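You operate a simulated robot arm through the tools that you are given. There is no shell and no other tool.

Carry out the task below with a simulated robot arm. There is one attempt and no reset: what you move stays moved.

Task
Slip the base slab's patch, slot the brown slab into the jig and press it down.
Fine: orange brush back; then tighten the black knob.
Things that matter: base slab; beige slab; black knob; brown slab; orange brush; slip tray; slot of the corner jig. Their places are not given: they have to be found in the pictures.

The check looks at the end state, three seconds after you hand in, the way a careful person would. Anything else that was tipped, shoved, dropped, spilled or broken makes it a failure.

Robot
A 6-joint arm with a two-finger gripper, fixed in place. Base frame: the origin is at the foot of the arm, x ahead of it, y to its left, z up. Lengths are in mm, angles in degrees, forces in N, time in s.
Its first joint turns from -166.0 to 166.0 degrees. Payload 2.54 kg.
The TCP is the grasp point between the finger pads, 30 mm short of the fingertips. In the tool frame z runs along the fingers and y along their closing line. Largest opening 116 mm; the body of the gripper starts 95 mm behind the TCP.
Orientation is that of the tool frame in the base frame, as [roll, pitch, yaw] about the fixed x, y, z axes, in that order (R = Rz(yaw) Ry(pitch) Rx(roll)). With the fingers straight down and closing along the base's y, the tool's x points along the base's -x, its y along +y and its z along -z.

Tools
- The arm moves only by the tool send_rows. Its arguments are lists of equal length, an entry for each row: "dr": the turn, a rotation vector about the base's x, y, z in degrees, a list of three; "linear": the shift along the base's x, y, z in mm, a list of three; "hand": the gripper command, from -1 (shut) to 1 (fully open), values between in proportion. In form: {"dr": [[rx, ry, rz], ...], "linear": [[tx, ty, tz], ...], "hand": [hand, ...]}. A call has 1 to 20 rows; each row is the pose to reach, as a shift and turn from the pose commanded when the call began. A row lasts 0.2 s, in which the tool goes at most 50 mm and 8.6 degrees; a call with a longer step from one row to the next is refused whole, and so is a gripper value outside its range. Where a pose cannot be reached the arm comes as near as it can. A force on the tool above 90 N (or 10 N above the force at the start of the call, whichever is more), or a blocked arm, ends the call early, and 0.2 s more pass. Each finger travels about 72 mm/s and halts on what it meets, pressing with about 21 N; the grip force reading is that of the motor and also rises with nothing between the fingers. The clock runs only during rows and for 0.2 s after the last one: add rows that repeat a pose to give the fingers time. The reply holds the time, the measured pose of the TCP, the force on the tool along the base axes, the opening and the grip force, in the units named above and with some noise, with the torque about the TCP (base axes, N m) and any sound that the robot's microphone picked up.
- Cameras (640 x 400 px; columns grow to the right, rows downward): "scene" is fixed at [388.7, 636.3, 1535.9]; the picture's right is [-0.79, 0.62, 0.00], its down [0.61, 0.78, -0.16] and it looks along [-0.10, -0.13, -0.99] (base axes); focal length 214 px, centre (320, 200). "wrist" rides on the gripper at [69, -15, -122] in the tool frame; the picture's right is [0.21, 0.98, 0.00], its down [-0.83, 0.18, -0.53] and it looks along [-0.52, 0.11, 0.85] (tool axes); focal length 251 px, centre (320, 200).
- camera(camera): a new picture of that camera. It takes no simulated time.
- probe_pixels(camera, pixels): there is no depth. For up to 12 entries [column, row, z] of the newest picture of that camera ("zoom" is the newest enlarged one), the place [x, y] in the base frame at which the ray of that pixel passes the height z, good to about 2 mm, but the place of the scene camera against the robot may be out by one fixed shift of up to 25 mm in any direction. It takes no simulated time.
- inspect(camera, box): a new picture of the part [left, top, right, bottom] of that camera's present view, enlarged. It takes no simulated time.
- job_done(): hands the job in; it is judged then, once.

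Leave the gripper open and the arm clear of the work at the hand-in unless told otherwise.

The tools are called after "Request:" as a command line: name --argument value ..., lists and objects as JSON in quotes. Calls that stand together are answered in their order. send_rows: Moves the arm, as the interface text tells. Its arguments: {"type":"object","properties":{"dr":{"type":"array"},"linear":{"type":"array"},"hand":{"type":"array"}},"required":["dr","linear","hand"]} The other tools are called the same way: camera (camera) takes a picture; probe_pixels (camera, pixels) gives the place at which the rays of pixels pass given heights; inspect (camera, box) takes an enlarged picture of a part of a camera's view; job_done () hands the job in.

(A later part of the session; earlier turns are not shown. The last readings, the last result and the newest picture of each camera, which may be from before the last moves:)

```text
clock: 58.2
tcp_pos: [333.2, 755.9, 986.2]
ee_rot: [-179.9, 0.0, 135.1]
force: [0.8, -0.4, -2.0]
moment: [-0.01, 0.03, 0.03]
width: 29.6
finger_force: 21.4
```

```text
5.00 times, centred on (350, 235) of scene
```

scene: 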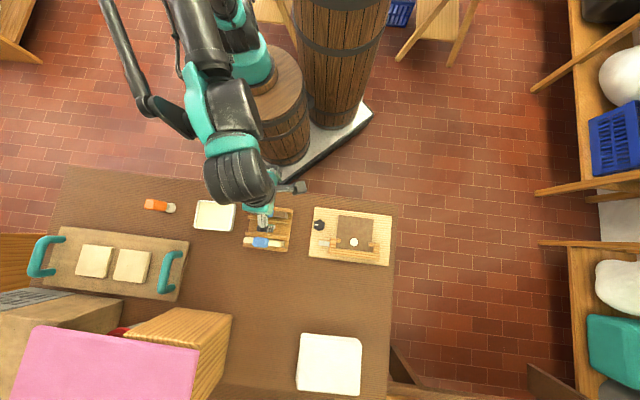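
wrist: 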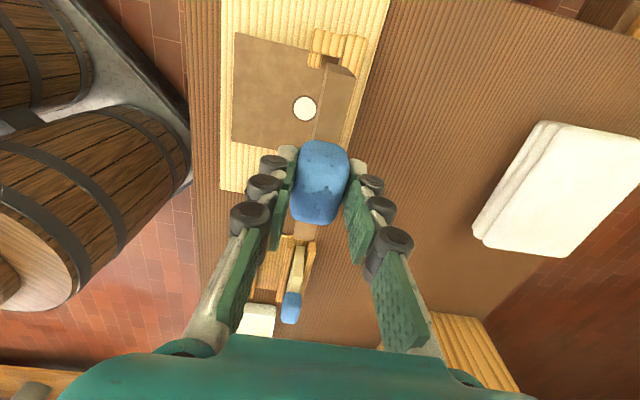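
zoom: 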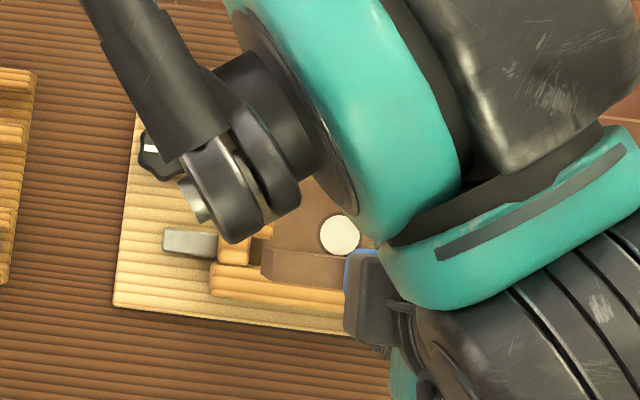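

The slab is over the slot. I'll lower it 50 mm, which should leave its lower edge about 20 mm above the posts, and check alignment at the +d end.

Request:
send_rows --dr '[[0, 0, 0], [0, 0, 0], [0, 0, 0], [0, 0, 0]]' --linear '[[0, 0, -20], [0, 0, -40], [0, 0, -50], [0, 0, -50]]' --hand '[-1, -1, -1, -1]'

Request:
inspect --camera "wrist" --box '[270, 20, 390, 120]'

Request:
camera --camera "wrist"

Request:
inspect --camera "scene" --box '[320, 225, 380, 270]'

```text
clock: 59.2
tcp_pos: [334.2, 756.3, 936.2]
ee_rot: [180.0, 0.0, 135.1]
force: [0.1, -0.5, -0.8]
moment: [0.01, 0.01, -0.01]
width: 29.5
finger_force: 21.5
```

```text
4.00 times, centred on (330, 70) of wrist
```

zoom: 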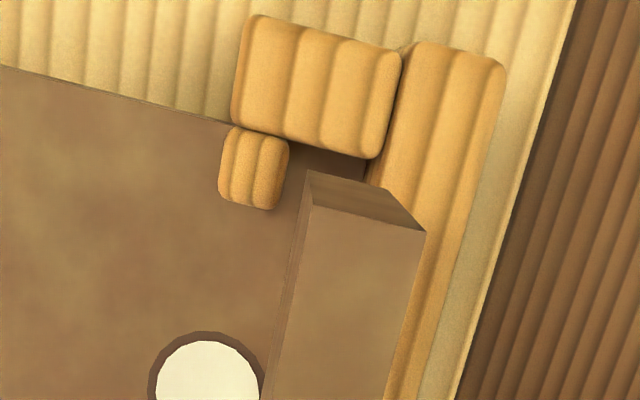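

```text
taken
```

wrist: 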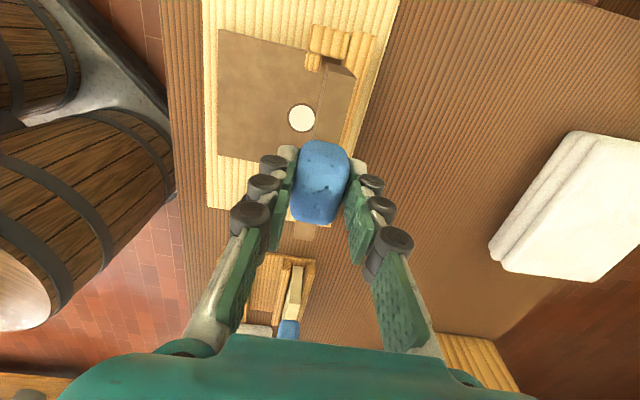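

```text
8.89 times, centred on (350, 248) of scene
```

zoom: 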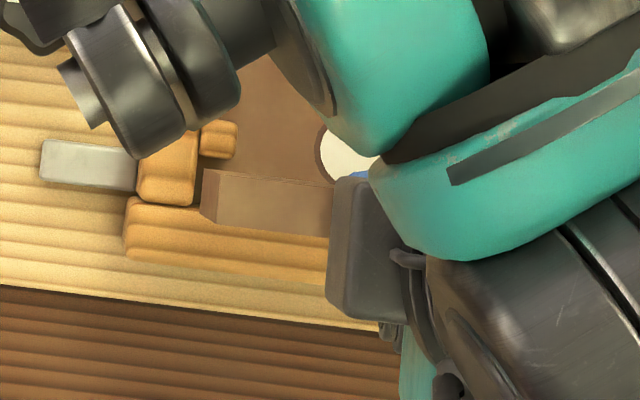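

I'll enlarge further to judge the gap on each side of the slot at the +d end.

Request:
inspect --camera "wrist" --box '[300, 35, 370, 90]'

```text
7.27 times, centred on (335, 62) of wrist
```

zoom: 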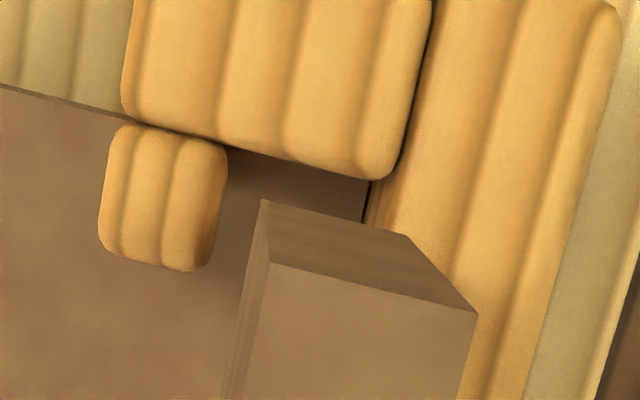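

I'll probe the slab's lower corners against the rail front and nub back at this end, some pixels twice to see the noise.

Request:
probe_pixels --camera "wrist" --pixels '[[327.2, 62, 848], [347.1, 67, 848], [347.1, 67, 848], [347.1, 67, 848], [341.2, 64.1, 790], [341.2, 64.1, 790], [341.2, 64.1, 790], [312.4, 57.2, 815], [310.6, 69.6, 815], [312.4, 57.2, 815], [328.1, 70.7, 914], [356.7, 77.4, 914]]'

Request:
probe_pixels --camera "wrist" --pixels '[[327.2, 62, 848], [347.1, 67, 848], [327.2, 62, 848], [341.2, 64.1, 790], [341.2, 64.1, 790], [310.6, 69.6, 815], [328.1, 70.7, 914], [356.7, 77.4, 914], [301.5, 117.5, 790], [301.5, 117.5, 790], [336.5, 56, 817], [336.5, 56, 817]]'

```text
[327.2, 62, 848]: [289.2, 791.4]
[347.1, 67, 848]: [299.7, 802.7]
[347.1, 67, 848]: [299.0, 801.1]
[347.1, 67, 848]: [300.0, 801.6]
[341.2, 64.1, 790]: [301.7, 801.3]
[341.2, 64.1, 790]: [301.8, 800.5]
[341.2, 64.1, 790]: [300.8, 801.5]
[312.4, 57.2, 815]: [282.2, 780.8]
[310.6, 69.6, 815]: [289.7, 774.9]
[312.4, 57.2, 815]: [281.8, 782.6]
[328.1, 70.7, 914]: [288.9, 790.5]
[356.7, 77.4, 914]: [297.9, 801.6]
```

```text
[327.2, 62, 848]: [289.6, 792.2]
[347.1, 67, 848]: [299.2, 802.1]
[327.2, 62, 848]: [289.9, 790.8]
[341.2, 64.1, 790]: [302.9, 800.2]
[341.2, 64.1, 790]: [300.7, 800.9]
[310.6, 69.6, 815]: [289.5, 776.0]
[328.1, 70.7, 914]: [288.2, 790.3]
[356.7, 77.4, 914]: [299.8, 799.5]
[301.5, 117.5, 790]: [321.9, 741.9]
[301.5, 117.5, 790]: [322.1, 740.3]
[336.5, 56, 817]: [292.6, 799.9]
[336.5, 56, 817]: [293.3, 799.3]
```

I mis-converted the nub pixels in that probe. Corrected, the nub back is at n≈760.5 and the rail at 779.5; the slab spans 764–778.5 and is centred lengthwise (end at 355 against the post at 358). I'll shift 1 mm toward the nubs and lower to TCP z≈904, just at the post tops.

Request:
send_rows --dr '[[0, 0, 0], [0, 0, 0], [0, 0, 0], [0, 0, 0]]' --linear '[[-0.7, -0.7, -8], [-0.7, -0.7, -20], [-0.7, -0.7, -32], [-0.7, -0.7, -32]]' --hand '[-1, -1, -1, -1]'

Request:
inspect --camera "wrist" --box '[295, 20, 375, 85]'

Request:
inspect --camera "scene" --box '[320, 225, 380, 270]'

```text
clock: 60.2
tcp_pos: [334.6, 754.1, 906.0]
ee_rot: [-180.0, 0.0, 135.1]
force: [-0.2, -0.2, -2.7]
moment: [0.0, 0.01, 0.01]
width: 29.4
finger_force: 20.7
```

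```text
6.15 times, centred on (335, 52) of wrist
```

zoom: 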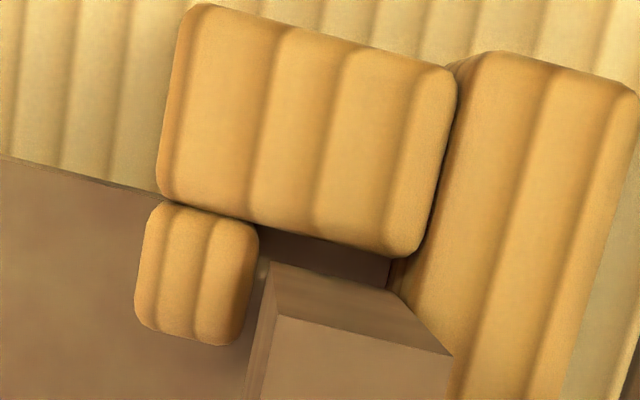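

```text
8.89 times, centred on (350, 248) of scene
```

zoom: 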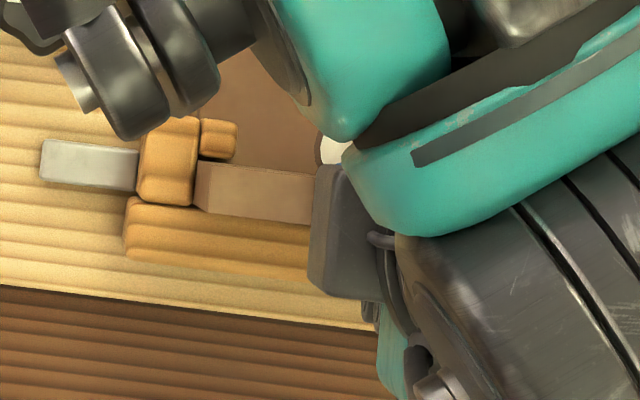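

Close to entry. I'll probe the gaps in this enlarged wrist view after re-taking it.

Request:
inspect --camera "wrist" --box '[310, 35, 355, 75]'

```text
10.00 times, centred on (332, 55) of wrist
```

zoom: 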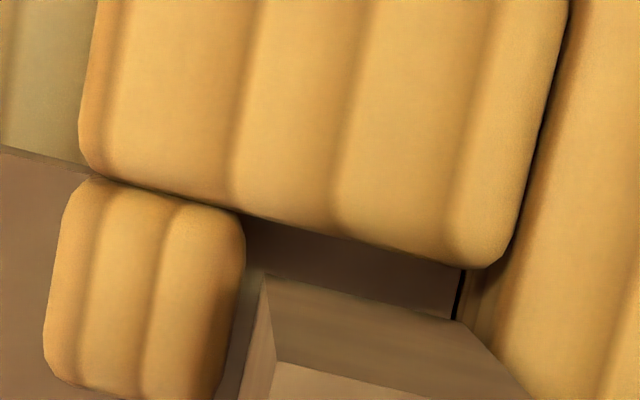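

Slab edges at n≈762–776.7 inside the slot 760.5–779.5, with about 3.5 mm gap at the +d post: it fits. I'll lower gently by 14 mm and check the force.

Request:
send_rows --dr '[[0, 0, 0], [0, 0, 0], [0, 0, 0], [0, 0, 0]]' --linear '[[0.3, 0.3, -5], [0.3, 0.3, -10], [0.3, 0.3, -14], [0.3, 0.3, -14]]' --hand '[-1, -1, -1, -1]'

Request:
inspect --camera "wrist" --box '[295, 20, 375, 85]'

```text
clock: 61.2
tcp_pos: [333.9, 752.7, 891.9]
ee_rot: [180.0, 0.0, 135.1]
force: [-0.1, -0.3, -2.3]
moment: [0.0, 0.04, 0.03]
width: 29.4
finger_force: 20.9
```

```text
6.15 times, centred on (335, 52) of wrist
```

zoom: 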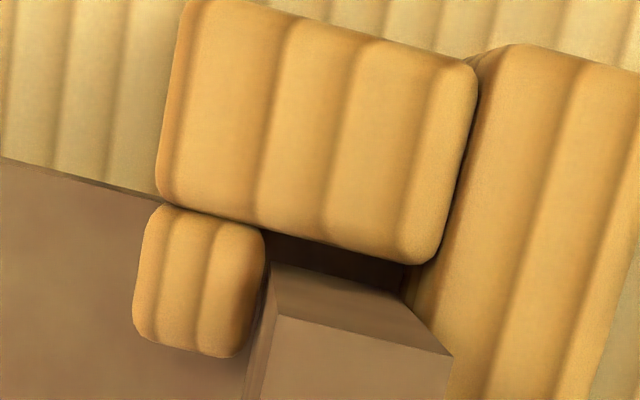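

No contact force and the slab is between nub and rail. I'll go down another 6 mm.

Request:
send_rows --dr '[[0, 0, 0], [0, 0, 0], [0, 0, 0]]' --linear '[[0, 0, -3], [0, 0, -6], [0, 0, -6]]' --hand '[-1, -1, -1]'

```text
clock: 62.0
tcp_pos: [333.8, 752.3, 886.5]
ee_rot: [180.0, 0.0, 135.1]
force: [-0.9, 4.4, 18.4]
moment: [0.13, -0.01, 0.02]
width: 29.5
finger_force: 20.8
```

Contact: 18 N at TCP z≈886. I'll look whether the slab is seated or caught on something.

Request:
camera --camera "wrist"

Request:
inspect --camera "wrist" --box '[295, 20, 375, 85]'

Request:
inspect --camera "scene" --box '[320, 225, 380, 270]'

```text
taken
```

wrist: 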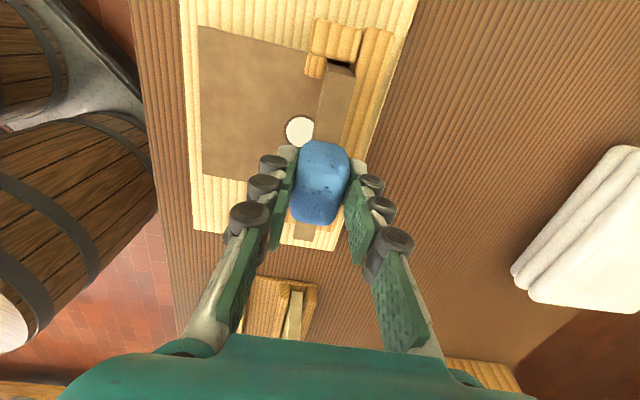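

```text
6.15 times, centred on (335, 52) of wrist
```

zoom: 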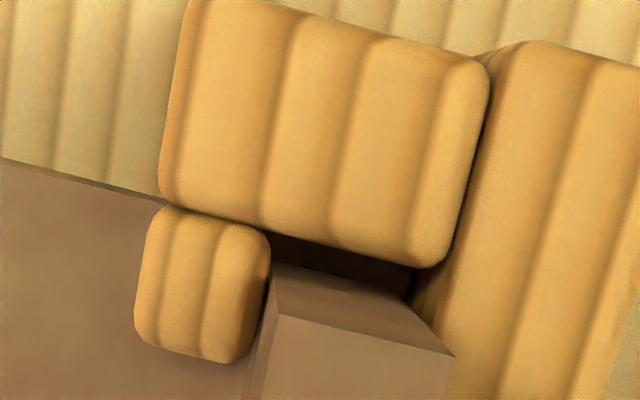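

```text
8.89 times, centred on (350, 248) of scene
```

zoom: 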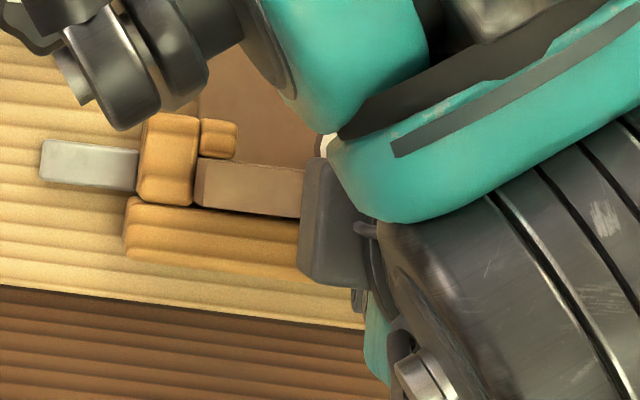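

It looks seated between nub and rail; contact height fits the base slab (about 18 mm above the rack floor level). I'll press 1 mm further and read the force.

Request:
send_rows --dr '[[0, 0, 0], [0, 0, 0], [0, 0, 0]]' --linear '[[0, 0, -1], [0, 0, -1], [0, 0, -1]]' --hand '[-1, -1, -1]'

```text
clock: 62.8
tcp_pos: [334.2, 752.3, 884.0]
ee_rot: [179.9, 0.0, 135.1]
force: [0.3, 4.7, 18.2]
moment: [0.16, 0.0, 0.01]
width: 29.4
finger_force: 20.4
```

Force stayed at 18 N though the hand went 1–2 mm down: the sponge may be sliding in the grip. I'll compare the view.

Request:
camera --camera "wrist"

Request:
inspect --camera "wrist" --box '[295, 20, 375, 85]'

Request:
inspect --camera "wrist" --box '[240, 120, 400, 260]'

```text
taken
```

wrist: 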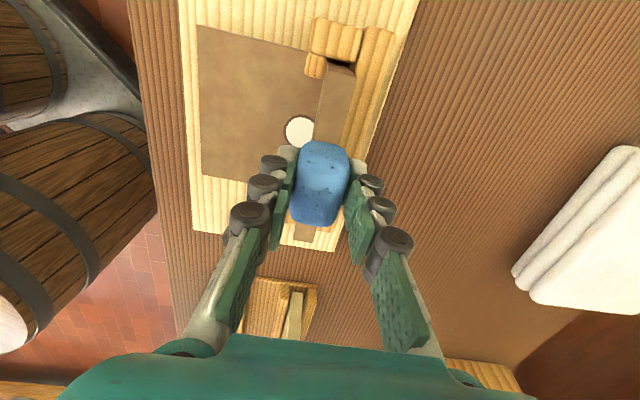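

```text
6.15 times, centred on (335, 52) of wrist
```

zoom: 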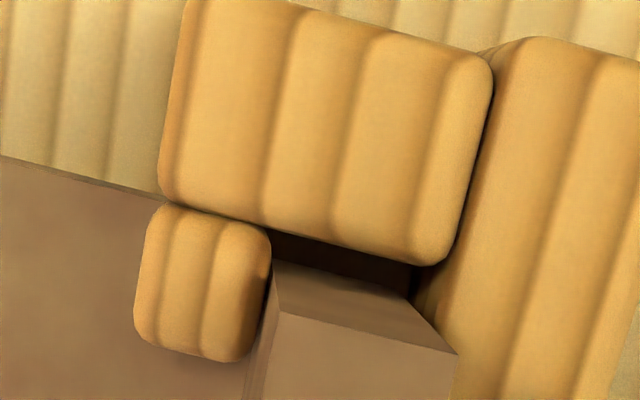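

```text
2.86 times, centred on (320, 190) of wrist
```

zoom: 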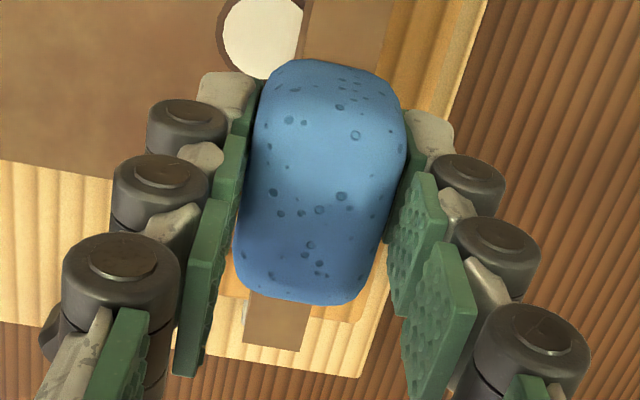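

The sponge slid slightly in the fingers, so the slab sits on the base slab and the push was friction-limited at about 18 N. I'll open the fingers to release it, then rise a bit and look.

Request:
send_rows --dr '[[0, 0, 0], [0, 0, 0], [0, 0, 0], [0, 0, 0], [0, 0, 0]]' --linear '[[0, 0, 0], [0, 0, 0.5], [0, 0, 1], [0, 0, 1], [0, 0, 1]]' --hand '[-0.4, -0.2, 0.1, 0.3, 0.3]'

Request:
camera --camera "wrist"

Request:
inspect --camera "wrist" --box '[240, 20, 400, 260]'

```text
clock: 64.0
tcp_pos: [334.4, 753.6, 885.7]
ee_rot: [180.0, 0.0, 135.1]
force: [-0.8, 0.3, -0.3]
moment: [0.01, -0.01, 0.03]
width: 75.7
finger_force: 0.0
```

```text
taken
```

wrist: 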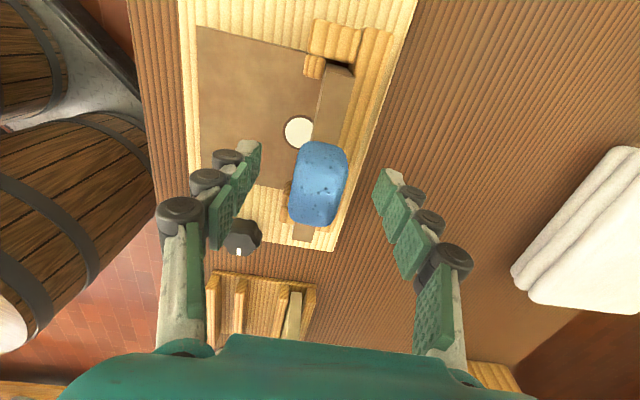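

```text
1.67 times, centred on (320, 140) of wrist
```

zoom: 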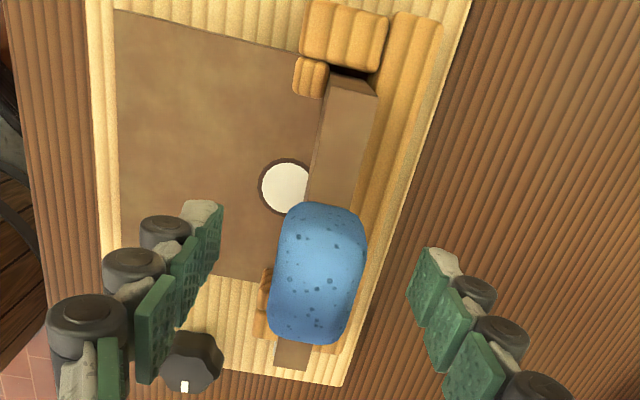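

The slab stands in the slot by itself. I'll rise 75 mm straight up and check seating from the scene and wrist cameras.

Request:
send_rows --dr '[[0, 0, 0], [0, 0, 0], [0, 0, 0], [0, 0, 0]]' --linear '[[0, 0, 15], [0, 0, 40], [0, 0, 75], [0, 0, 75]]' --hand '[0.3, 0.3, 0.3, 0.3]'

Request:
camera --camera "wrist"

Request:
inspect --camera "wrist" --box '[220, 20, 400, 240]'

Request:
inspect --camera "scene" --box '[310, 220, 390, 270]'

```text
clock: 65.0
tcp_pos: [332.6, 752.2, 959.9]
ee_rot: [180.0, 0.0, 135.1]
force: [0.1, 0.8, -0.7]
moment: [0.02, 0.02, 0.01]
width: 75.3
finger_force: 0.1
```

```text
taken
```

wrist: 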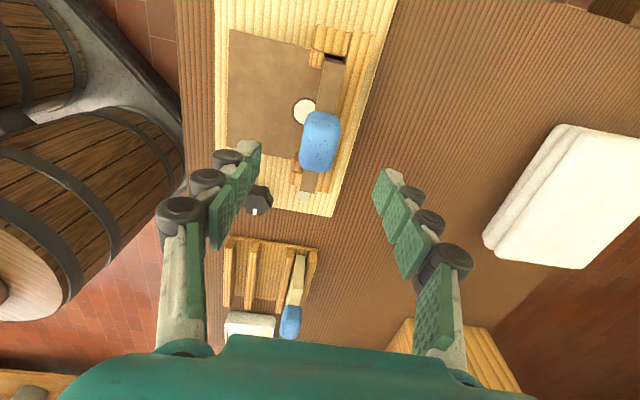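

```text
1.82 times, centred on (310, 130) of wrist
```

zoom: 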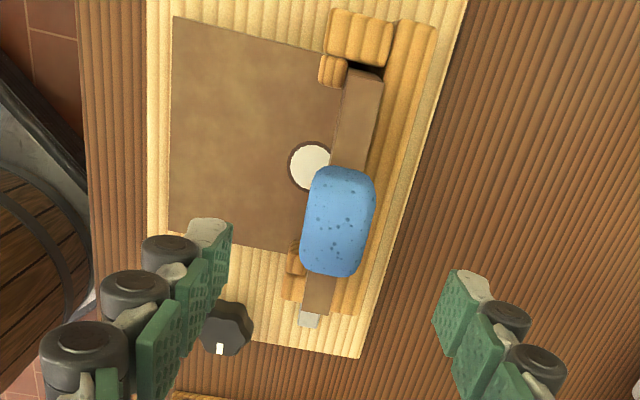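

```text
8.00 times, centred on (350, 245) of scene
```

zoom: 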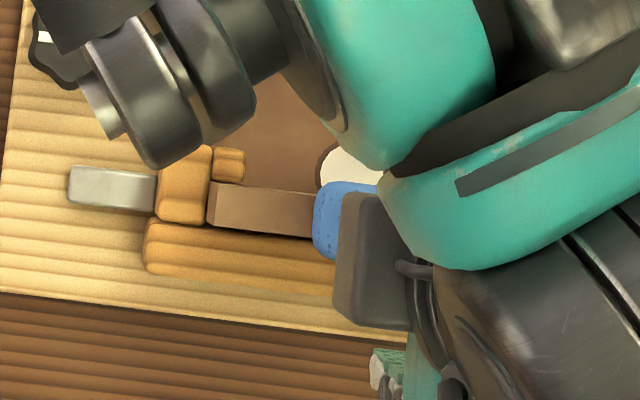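

I want a clear look at seating, so I'll back off to the robot side and turn the camera to face the slab's front.

Request:
send_rows --dr '[[0, 0, 8.2], [0, 0, 16.4], [0, 0, 24.6], [0, 0, 32.8], [0, 0, 41], [0, 0, 49.2], [0, 0, 57.4], [0, 0, 65.6], [0, 0, 73.8], [0, 0, 82], [0, 0, 90], [0, 0, 90]]' --linear '[[-8, -8, 5], [-18, -18, 10], [-28, -28, 15], [-38, -38, 15], [-48, -48, 10], [-58, -58, 5], [-68, -68, 0], [-78, -78, -10], [-88, -88, -20], [-96, -96, -30], [-100, -100, -40], [-100, -100, -40]]' --hand '[0.3, 0.3, 0.3, 0.3, 0.3, 0.3, 0.3, 0.3, 0.3, 0.3, 0.3, 0.3]'

Request:
camera --camera "wrist"

Request:
inspect --camera "wrist" --box '[220, 120, 400, 260]'

Request:
inspect --camera "scene" --box '[310, 205, 400, 270]'

```text
clock: 67.6
tcp_pos: [234.1, 653.0, 919.2]
ee_rot: [-180.0, 0.0, -134.9]
force: [-0.7, 0.1, -0.4]
moment: [0.02, 0.03, -0.01]
width: 75.6
finger_force: 0.1
```

```text
taken
```

wrist: 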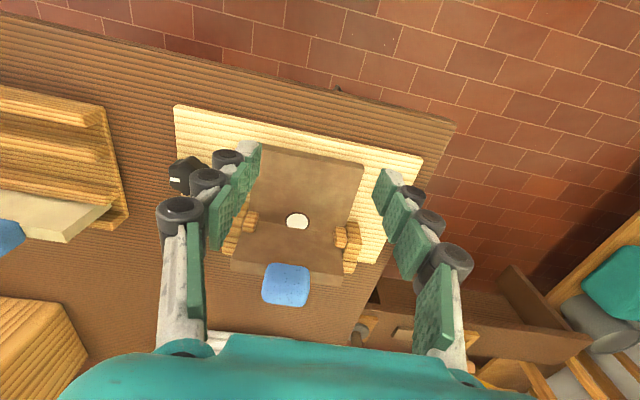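

```text
2.86 times, centred on (310, 190) of wrist
```

zoom: 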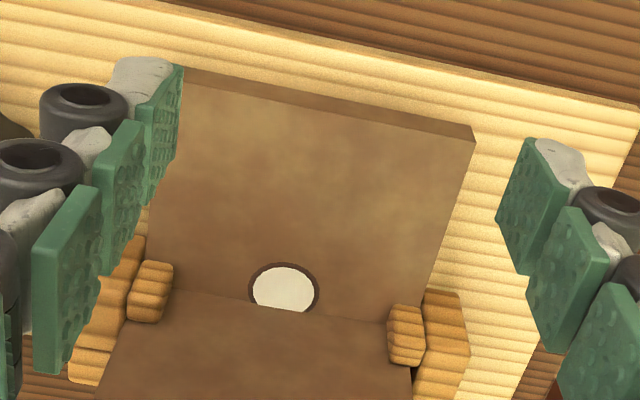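

```text
6.15 times, centred on (355, 238) of scene
```

zoom: 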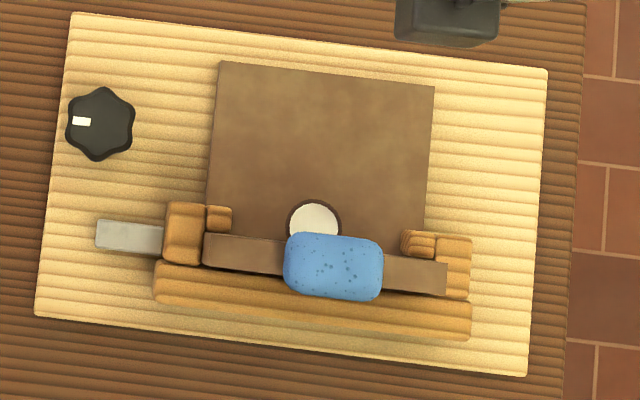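

The slab is seated: its foot line runs behind both nubs, covers part of the slip patch, and it stands square. Now I'll close the fingers and press from above on the sponge: first move over it at z≈965.

Request:
send_rows --dr '[[0, 0, 0], [0, 0, 0], [0, 0, 0], [0, 0, 0], [0, 0, 0], [0, 0, 0], [0, 0, 0], [0, 0, 0]]' --linear '[[0, 0, 30], [0, 0, 46], [30, 30, 46], [60, 60, 46], [85, 85, 46], [100, 100, 46], [100, 100, 20], [100, 100, 20]]' --hand '[-1, -1, -1, -1, -1, -1, -1, -1]'

Request:
camera --camera "wrist"

```text
clock: 69.4
tcp_pos: [333.4, 750.5, 937.9]
ee_rot: [180.0, 0.0, -134.9]
force: [-0.1, 1.7, 0.3]
moment: [0.0, 0.01, -0.01]
width: 0.0
finger_force: 21.1
```

```text
taken
```

wrist: 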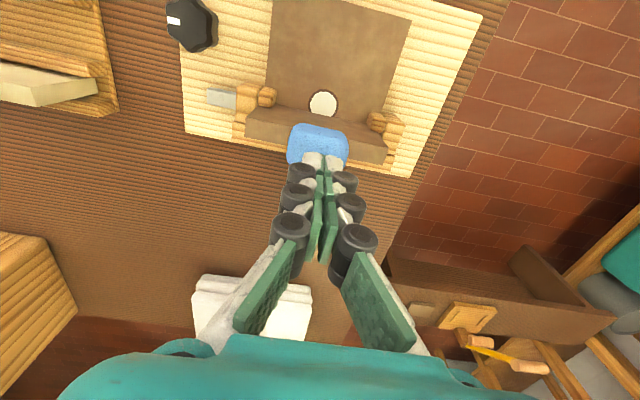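

The closed fingertips are above the sponge's middle. I'll lower to z≈922, then in small steps.

Request:
send_rows --dr '[[0, 0, 0], [0, 0, 0], [0, 0, 0]]' --linear '[[0, 0, -8], [0, 0, -17], [0, 0, -17]]' --hand '[-1, -1, -1]'

Request:
inspect --camera "wrist" --box '[240, 80, 400, 220]'

```text
clock: 70.2
tcp_pos: [333.6, 752.3, 921.8]
ee_rot: [180.0, 0.0, -134.9]
force: [0.4, 0.5, 0.5]
moment: [0.02, 0.0, -0.03]
width: 0.2
finger_force: 20.3
```

```text
2.86 times, centred on (320, 150) of wrist
```

zoom: 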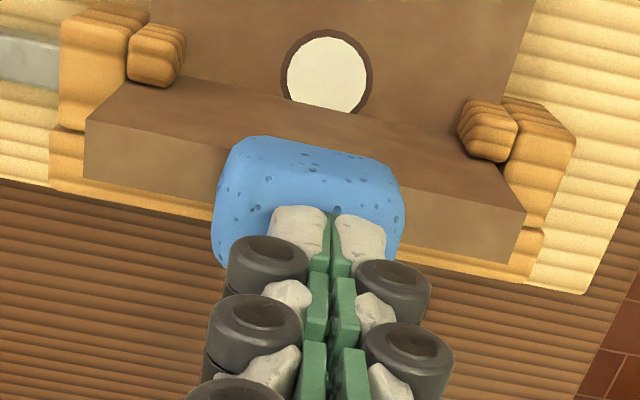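

Aligned over the sponge. Stepping down 3 mm.

Request:
send_rows --dr '[[0, 0, 0], [0, 0, 0]]' --linear '[[0, 0, -3], [0, 0, -3]]' --hand '[-1, -1]'

```text
clock: 70.8
tcp_pos: [334.1, 752.8, 919.3]
ee_rot: [-179.9, 0.0, -134.9]
force: [0.1, 0.1, 0.0]
moment: [-0.01, 0.0, 0.01]
width: 0.0
finger_force: 21.2
```

No contact yet; another 3 mm.

Request:
send_rows --dr '[[0, 0, 0], [0, 0, 0]]' --linear '[[0, 0, -3], [0, 0, -3]]' --hand '[-1, -1]'

```text
clock: 71.4
tcp_pos: [334.4, 752.9, 916.9]
ee_rot: [-179.9, 0.1, -134.9]
force: [-0.6, 2.2, 10.3]
moment: [0.14, -0.06, 0.04]
width: 6.2
finger_force: 21.2
```

Contact: 10 N. The fingers spread a little (6 mm). I'll press 1 mm more.

Request:
send_rows --dr '[[0, 0, 0], [0, 0, 0], [0, 0, 0]]' --linear '[[0, 0, -1], [0, 0, -1], [0, 0, -1]]' --hand '[-1, -1, -1]'

Request:
inspect --camera "wrist" --box '[240, 80, 400, 220]'

```text
clock: 72.2
tcp_pos: [333.3, 753.7, 916.4]
ee_rot: [180.0, 0.1, -135.0]
force: [5.4, 9.8, 34.1]
moment: [0.46, -0.34, -0.03]
width: 6.2
finger_force: 19.9
```

```text
2.86 times, centred on (320, 150) of wrist
```

zoom: 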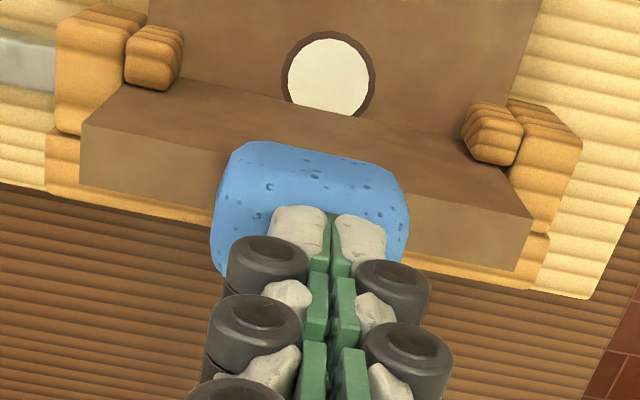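

34 N of press held for about half a second and the slab stays upright and seated. I'll lift off straight up.

Request:
send_rows --dr '[[0, 0, 0], [0, 0, 0], [0, 0, 0], [0, 0, 0], [0, 0, 0]]' --linear '[[0, 0, 2], [0, 0, 12], [0, 0, 40], [0, 0, 70], [0, 0, 70]]' --hand '[-1, -1, -1, -1, -1]'

Request:
camera --camera "wrist"

Request:
inspect --camera "wrist" --box '[150, 0, 300, 100]'

Request:
inspect --camera "scene" --box '[300, 210, 400, 270]'

```text
clock: 73.4
tcp_pos: [333.1, 753.3, 985.6]
ee_rot: [-180.0, 0.0, -135.0]
force: [-0.7, -0.4, -0.6]
moment: [-0.02, 0.0, -0.01]
width: 0.0
finger_force: 21.7
```

```text
taken
```

wrist: 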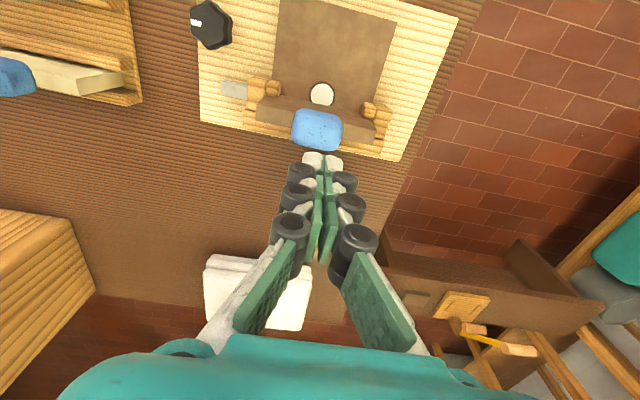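

```text
4.00 times, centred on (225, 50) of wrist
```

zoom: 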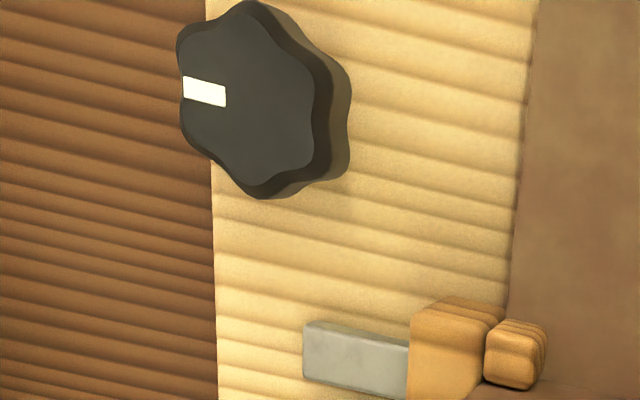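

```text
6.40 times, centred on (350, 240) of scene
```

zoom: 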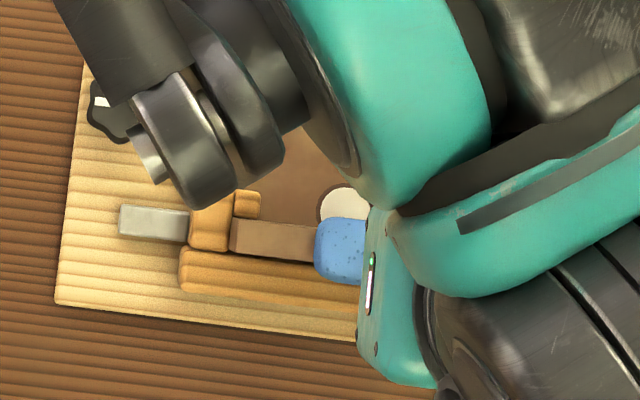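

The slab is seated and the hand is clear. Now the knob: a six-lobed black knob with its white mark pointing along −d. I'll probe its top centre (206,22.5).

Request:
probe_pixels --camera "wrist" --pixels '[[206.3, 22.5, 790], [206.3, 22.5, 800], [206.3, 22.5, 810], [206.3, 22.5, 820]]'

Request:
camera --camera "scene"

Request:
probe_pixels --camera "scene" --pixels '[[319.5, 224.8, 790], [319.5, 224.8, 810]]'

```text
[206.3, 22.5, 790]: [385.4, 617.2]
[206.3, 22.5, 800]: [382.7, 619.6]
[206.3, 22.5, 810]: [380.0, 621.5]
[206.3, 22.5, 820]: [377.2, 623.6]
```

```text
taken
```

scene: 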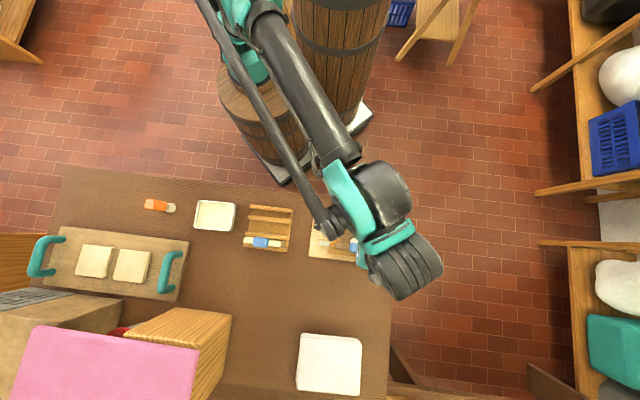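

```text
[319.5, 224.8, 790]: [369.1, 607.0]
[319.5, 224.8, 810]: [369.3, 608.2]
```

The knob's axis is near (379,622), top z≈810. I'll move over it at z≈930, opening the fingers to about 75 mm on the way.

Request:
send_rows --dr '[[0, 0, 0], [0, 0, 0], [0, 0, 0], [0, 0, 0], [0, 0, 0], [0, 0, 0]]' --linear '[[13, -40, 0], [27, -80, 0], [40, -120, 0], [45, -131.6, -20], [45, -131.6, -55], [45, -131.6, -55]]' --hand '[-1, -1, 0.3, 0.3, 0.3, 0.3]'

Request:
camera --camera "wrist"

Request:
inspect --camera "wrist" --box '[260, 70, 400, 190]'

```text
clock: 74.8
tcp_pos: [377.8, 619.5, 929.4]
ee_rot: [179.9, 0.0, -135.0]
force: [0.1, -0.7, -0.3]
moment: [0.02, 0.02, -0.03]
width: 75.7
finger_force: 0.1
```

```text
taken
```

wrist: 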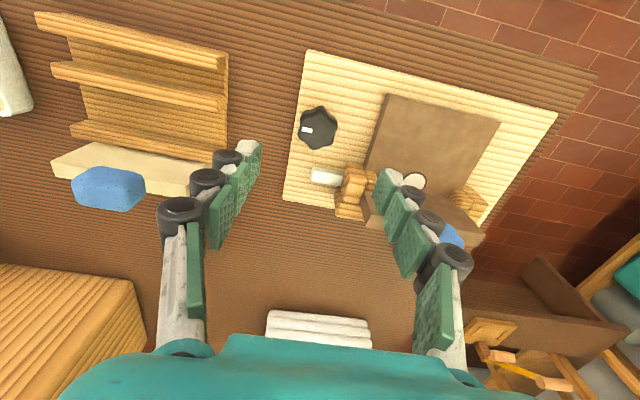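

```text
3.33 times, centred on (330, 130) of wrist
```

zoom: 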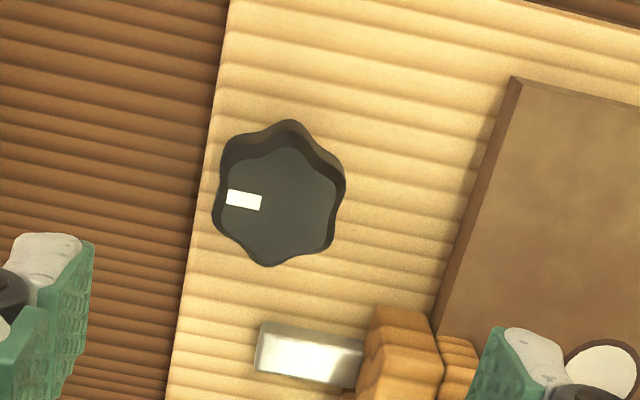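

I'll probe the knob's top centre and two opposite sides from this close view.

Request:
probe_pixels --camera "wrist" --pixels '[[317.4, 132.1, 810], [317.4, 132.1, 810], [317.4, 132.1, 810], [301.3, 129, 810], [334, 135, 810], [321, 114.4, 810], [315, 149.5, 810], [321, 106, 778], [321, 106, 778]]'

```text
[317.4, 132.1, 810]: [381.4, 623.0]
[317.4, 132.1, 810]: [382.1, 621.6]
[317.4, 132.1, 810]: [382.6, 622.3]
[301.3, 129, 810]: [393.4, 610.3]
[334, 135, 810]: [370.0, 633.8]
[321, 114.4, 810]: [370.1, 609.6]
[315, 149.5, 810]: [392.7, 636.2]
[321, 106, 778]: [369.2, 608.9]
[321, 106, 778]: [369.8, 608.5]
```

Knob centre (382,622.3), about 33 mm across the flats that face ±d, 32 mm tall (778–810). I'll align the TCP to it, lower to z≈818 (fingertips 10 mm above the board) and check.

Request:
send_rows --dr '[[0, 0, 0], [0, 0, 0], [0, 0, 0], [0, 0, 0], [0, 0, 0], [0, 0, 0]]' --linear '[[3, 0.8, 0], [3, 0.8, -30], [3, 0.8, -65], [3, 0.8, -95], [3, 0.8, -112], [3, 0.8, -112]]' --hand '[0.3, 0.3, 0.3, 0.3, 0.3, 0.3]'

Request:
camera --camera "wrist"

Request:
inspect --camera "wrist" --box '[230, 110, 410, 250]'

```text
clock: 76.2
tcp_pos: [380.4, 620.6, 818.4]
ee_rot: [-179.9, 0.0, -134.8]
force: [0.8, 0.0, -0.3]
moment: [0.01, 0.03, -0.01]
width: 75.5
finger_force: 0.0
```

```text
taken
```

wrist: 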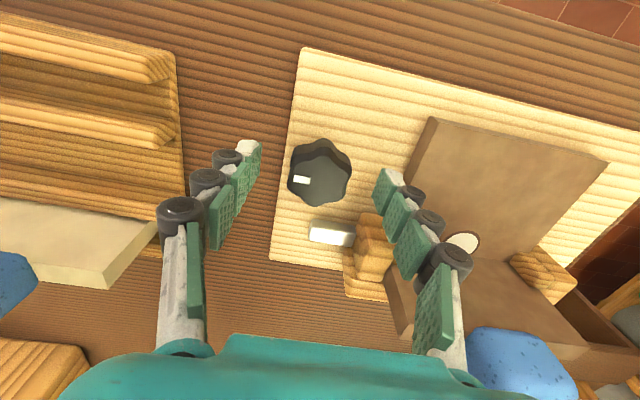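

```text
2.86 times, centred on (320, 180) of wrist
```

zoom: 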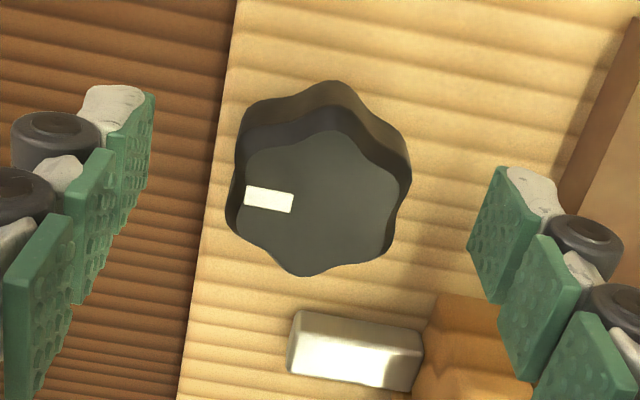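

I'll verify the centring by probing the knob's top centre again from here.

Request:
probe_pixels --camera "wrist" --pixels '[[319.3, 180.7, 810], [319.3, 180.7, 810], [319.3, 180.7, 810], [320.3, 185, 810], [320.3, 185, 810], [320.3, 185, 810]]'

```text
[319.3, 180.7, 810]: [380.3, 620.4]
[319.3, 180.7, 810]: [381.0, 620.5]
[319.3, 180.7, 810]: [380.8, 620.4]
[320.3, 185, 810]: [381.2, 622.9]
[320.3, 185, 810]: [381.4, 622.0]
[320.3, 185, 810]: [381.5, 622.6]
```

Offset about (−0.7,−2.1). I'll correct that and close the fingers on the knob.

Request:
send_rows --dr '[[0, 0, 0], [0, 0, 0], [0, 0, 0], [0, 0, 0], [0, 0, 0], [0, 0, 0]]' --linear '[[-0.7, -2.1, 0], [-0.7, -2.1, 0], [-0.7, -2.1, 0], [-0.7, -2.1, 0], [-0.7, -2.1, 0], [-0.7, -2.1, 0]]' --hand '[0.3, -1, -1, -1, -1, -1]'

Request:
camera --camera "wrist"

Request:
inspect --camera "wrist" --box '[230, 110, 410, 250]'

```text
clock: 77.6
tcp_pos: [380.1, 620.9, 818.3]
ee_rot: [-180.0, 0.1, -134.9]
force: [-4.6, 6.5, 0.7]
moment: [0.22, 0.11, 0.04]
width: 40.7
finger_force: 45.7
```

```text
taken
```

wrist: 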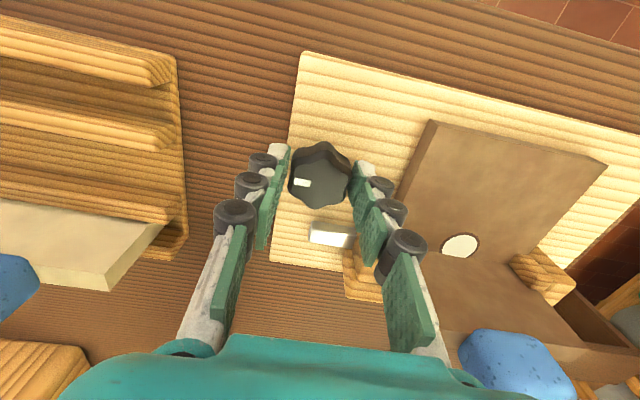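

```text
2.86 times, centred on (320, 180) of wrist
```

zoom: 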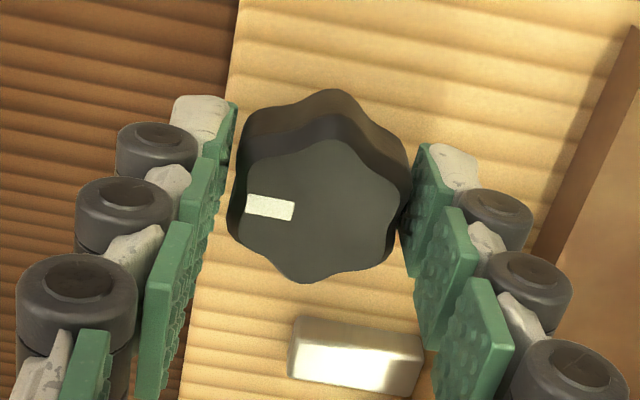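

Gripped at 40.7 mm with a slight 8 N side load along +d. I'll shift 0.6 mm along +d to relieve it and turn clockwise (seen from above) by 24° to feel the torque.

Request:
send_rows --dr '[[0, 0, 0], [0, 0, -8], [0, 0, -16], [0, 0, -24], [0, 0, -24]]' --linear '[[-0.5, 0.5, 0], [-0.5, 0.5, 0], [-0.5, 0.5, 0], [-0.5, 0.5, 0], [-0.5, 0.5, 0]]' --hand '[-1, -1, -1, -1, -1]'

Request:
camera --camera "wrist"

Request:
inspect --camera "wrist" --box '[230, 110, 410, 250]'

```text
clock: 78.8
tcp_pos: [379.2, 621.1, 818.0]
ee_rot: [179.9, 0.0, -159.1]
force: [-9.6, 23.4, -5.2]
moment: [0.77, 0.28, 0.04]
width: 40.5
finger_force: 45.9
```

```text
taken
```

wrist: 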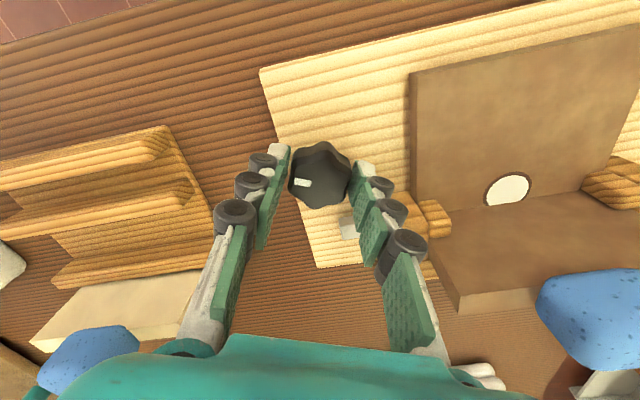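

```text
2.86 times, centred on (320, 180) of wrist
```

zoom: 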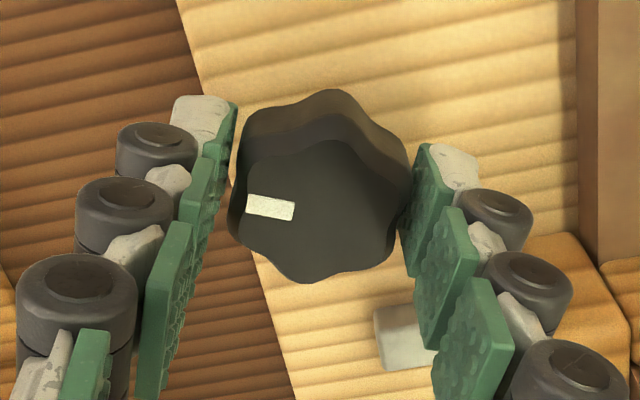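

The knob turns with the hand (its mark stays fixed relative to the fingers) with little torque, but there's a 25 N side load along +closing axis. I'll shift 1.2 mm that way to centre on the axis.

Request:
send_rows --dr '[[0, 0, 0], [0, 0, 0]]' --linear '[[-0.45, 1.1, 0], [-0.45, 1.1, 0]]' --hand '[-1, -1]'

```text
clock: 79.4
tcp_pos: [380.0, 621.5, 818.4]
ee_rot: [-179.9, 0.0, -159.0]
force: [-10.7, 10.9, -9.5]
moment: [0.16, 0.32, 0.04]
width: 40.6
finger_force: 45.2
```

Side load is now (−10.7,10.9) and −9.5 N vertical, so the knob may be screwing down slightly. I'll follow with a small correction.

Request:
send_rows --dr '[[0, 0, 0], [0, 0, 0]]' --linear '[[-0.7, 0.6, -0.6], [-0.7, 0.6, -0.6]]' --hand '[-1, -1]'

```text
clock: 80.0
tcp_pos: [378.9, 621.8, 818.4]
ee_rot: [-179.9, 0.0, -159.0]
force: [-8.8, -4.7, -5.4]
moment: [-0.31, 0.36, -0.03]
width: 40.7
finger_force: 45.2
```

Side load is small now. I'll continue clockwise by another 24°.

Request:
send_rows --dr '[[0, 0, -8], [0, 0, -16], [0, 0, -24], [0, 0, -24]]' --linear '[[-0.2, -0.1, 0], [-0.4, -0.2, 0], [-0.4, -0.2, 0], [-0.4, -0.2, 0]]' --hand '[-1, -1, -1, -1]'

Request:
inspect --camera "wrist" --box '[230, 110, 410, 250]'

Request:
inspect --camera "scene" --box '[300, 205, 400, 270]'

```text
clock: 81.0
tcp_pos: [380.4, 622.3, 817.5]
ee_rot: [179.9, 0.0, 177.1]
force: [-2.0, 4.3, -1.9]
moment: [0.15, 0.02, -0.01]
width: 40.8
finger_force: 44.5
```

```text
2.86 times, centred on (320, 180) of wrist
```

zoom: 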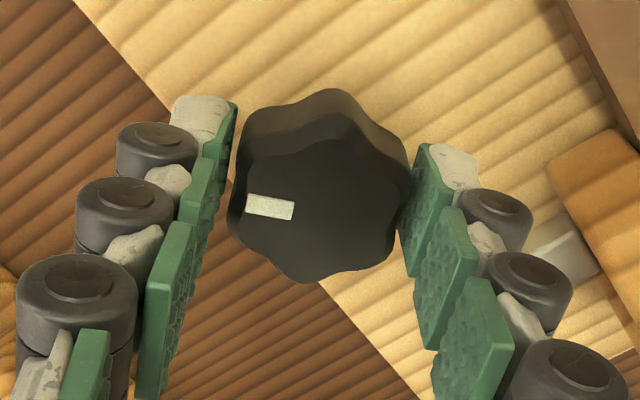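

```text
6.15 times, centred on (350, 238) of scene
```

zoom: 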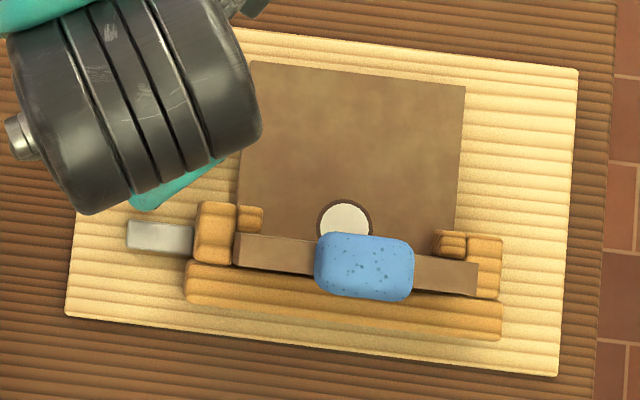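

Forces small, knob turning freely (48° so far); no jaw movement yet. Continuing clockwise another 48°.

Request:
send_rows --dr '[[0, 0, -8], [0, 0, -16], [0, 0, -24], [0, 0, -32], [0, 0, -40], [0, 0, -48], [0, 0, -48]]' --linear '[[0, 0, 0], [0, 0, 0], [0, 0, 0], [0, 0, 0], [0, 0, 0], [0, 0, 0], [0, 0, 0]]' --hand '[-1, -1, -1, -1, -1, -1, -1]'

Request:
inspect --camera "wrist" --box '[230, 110, 410, 250]'

Request:
inspect --camera "scene" --box '[300, 205, 400, 270]'

```text
clock: 82.6
tcp_pos: [379.6, 624.3, 817.8]
ee_rot: [179.9, 0.0, 129.0]
force: [19.9, 33.1, -14.5]
moment: [0.59, -0.6, -0.1]
width: 40.6
finger_force: 45.4
```

```text
2.86 times, centred on (320, 180) of wrist
```

zoom: 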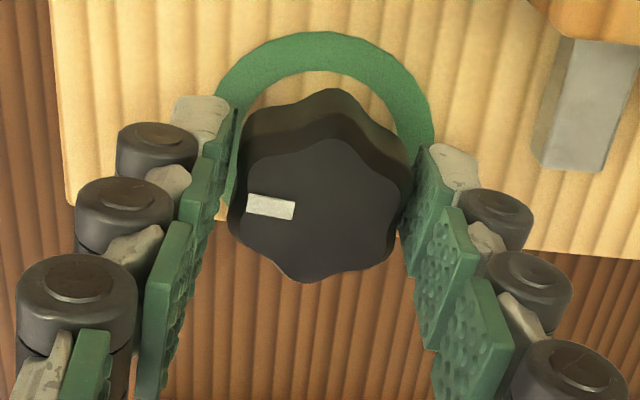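

```text
6.15 times, centred on (350, 238) of scene
```

zoom: 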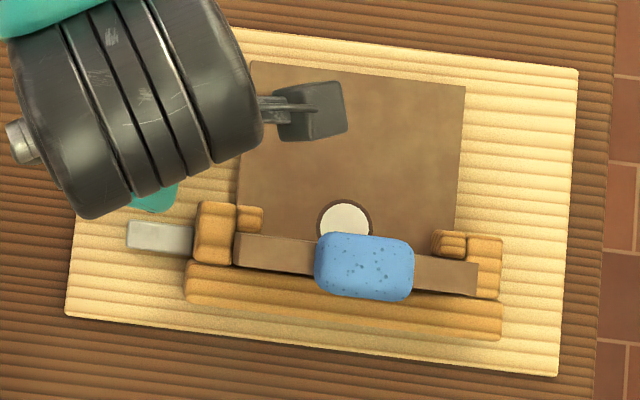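

A green ring has appeared around the knob after about 96°, which I take as the sign it's tight; the jig and slab are unchanged. I'll ease the 36 N side load with a small shift, then open the fingers.

Request:
send_rows --dr '[[0, 0, 0], [0, 0, 0], [0, 0, 0]]' --linear '[[0.5, 0.5, -0.3], [1.0, 1.0, -0.5], [1.0, 1.0, -0.5]]' --hand '[-1, -1, -1]'

```text
clock: 83.4
tcp_pos: [379.7, 623.7, 817.6]
ee_rot: [180.0, 0.0, 129.1]
force: [12.4, 22.6, -7.3]
moment: [0.78, -0.22, 0.04]
width: 40.3
finger_force: 44.9
```

Side load is lower. I'll open the fingers to about 65 mm (clear of the clamp jaw) and then rise straight up.

Request:
send_rows --dr '[[0, 0, 0], [0, 0, 0], [0, 0, 0], [0, 0, 0], [0, 0, 0], [0, 0, 0], [0, 0, 0], [0, 0, 0]]' --linear '[[0, 0, 0], [0, 0, 0], [0, 0, 0], [0, 0, 0], [0, 0, 20], [0, 0, 60], [0, 0, 100], [0, 0, 100]]' --hand '[-0.1, 0.1, 0.15, 0.15, 0.15, 0.15, 0.15, 0.15]'

Request:
camera --camera "wrist"

Request:
inspect --camera "wrist" --box '[240, 40, 420, 180]'

Request:
inspect --camera "scene" --box '[300, 205, 400, 270]'

```text
clock: 85.2
tcp_pos: [380.8, 624.7, 917.3]
ee_rot: [-180.0, 0.0, 129.1]
force: [-0.4, 0.0, -0.2]
moment: [-0.03, 0.0, 0.01]
width: 66.7
finger_force: 0.0
```

```text
taken
```

wrist: 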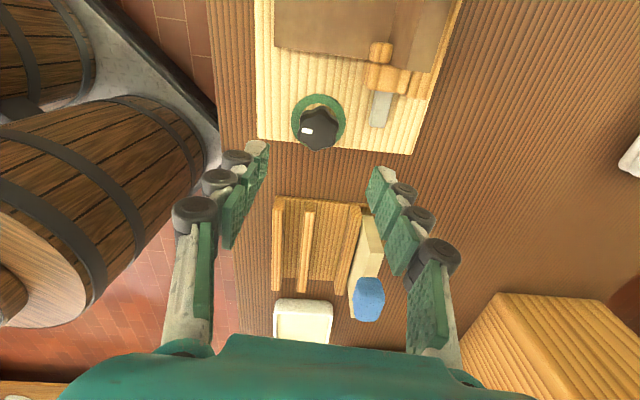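

```text
2.86 times, centred on (330, 110) of wrist
```

zoom: 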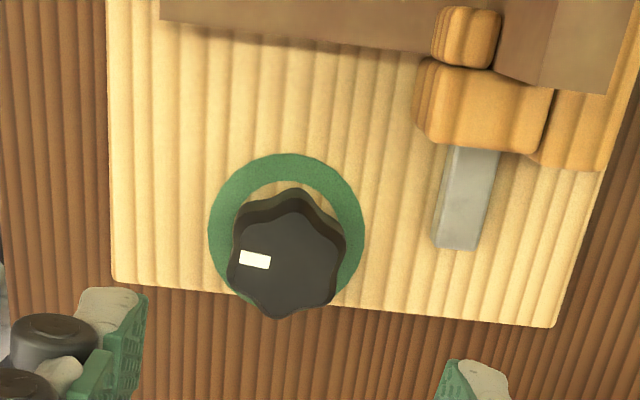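

```text
6.15 times, centred on (350, 238) of scene
```

zoom: 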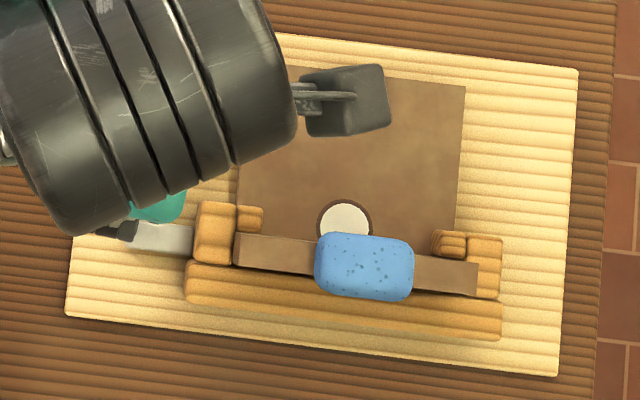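

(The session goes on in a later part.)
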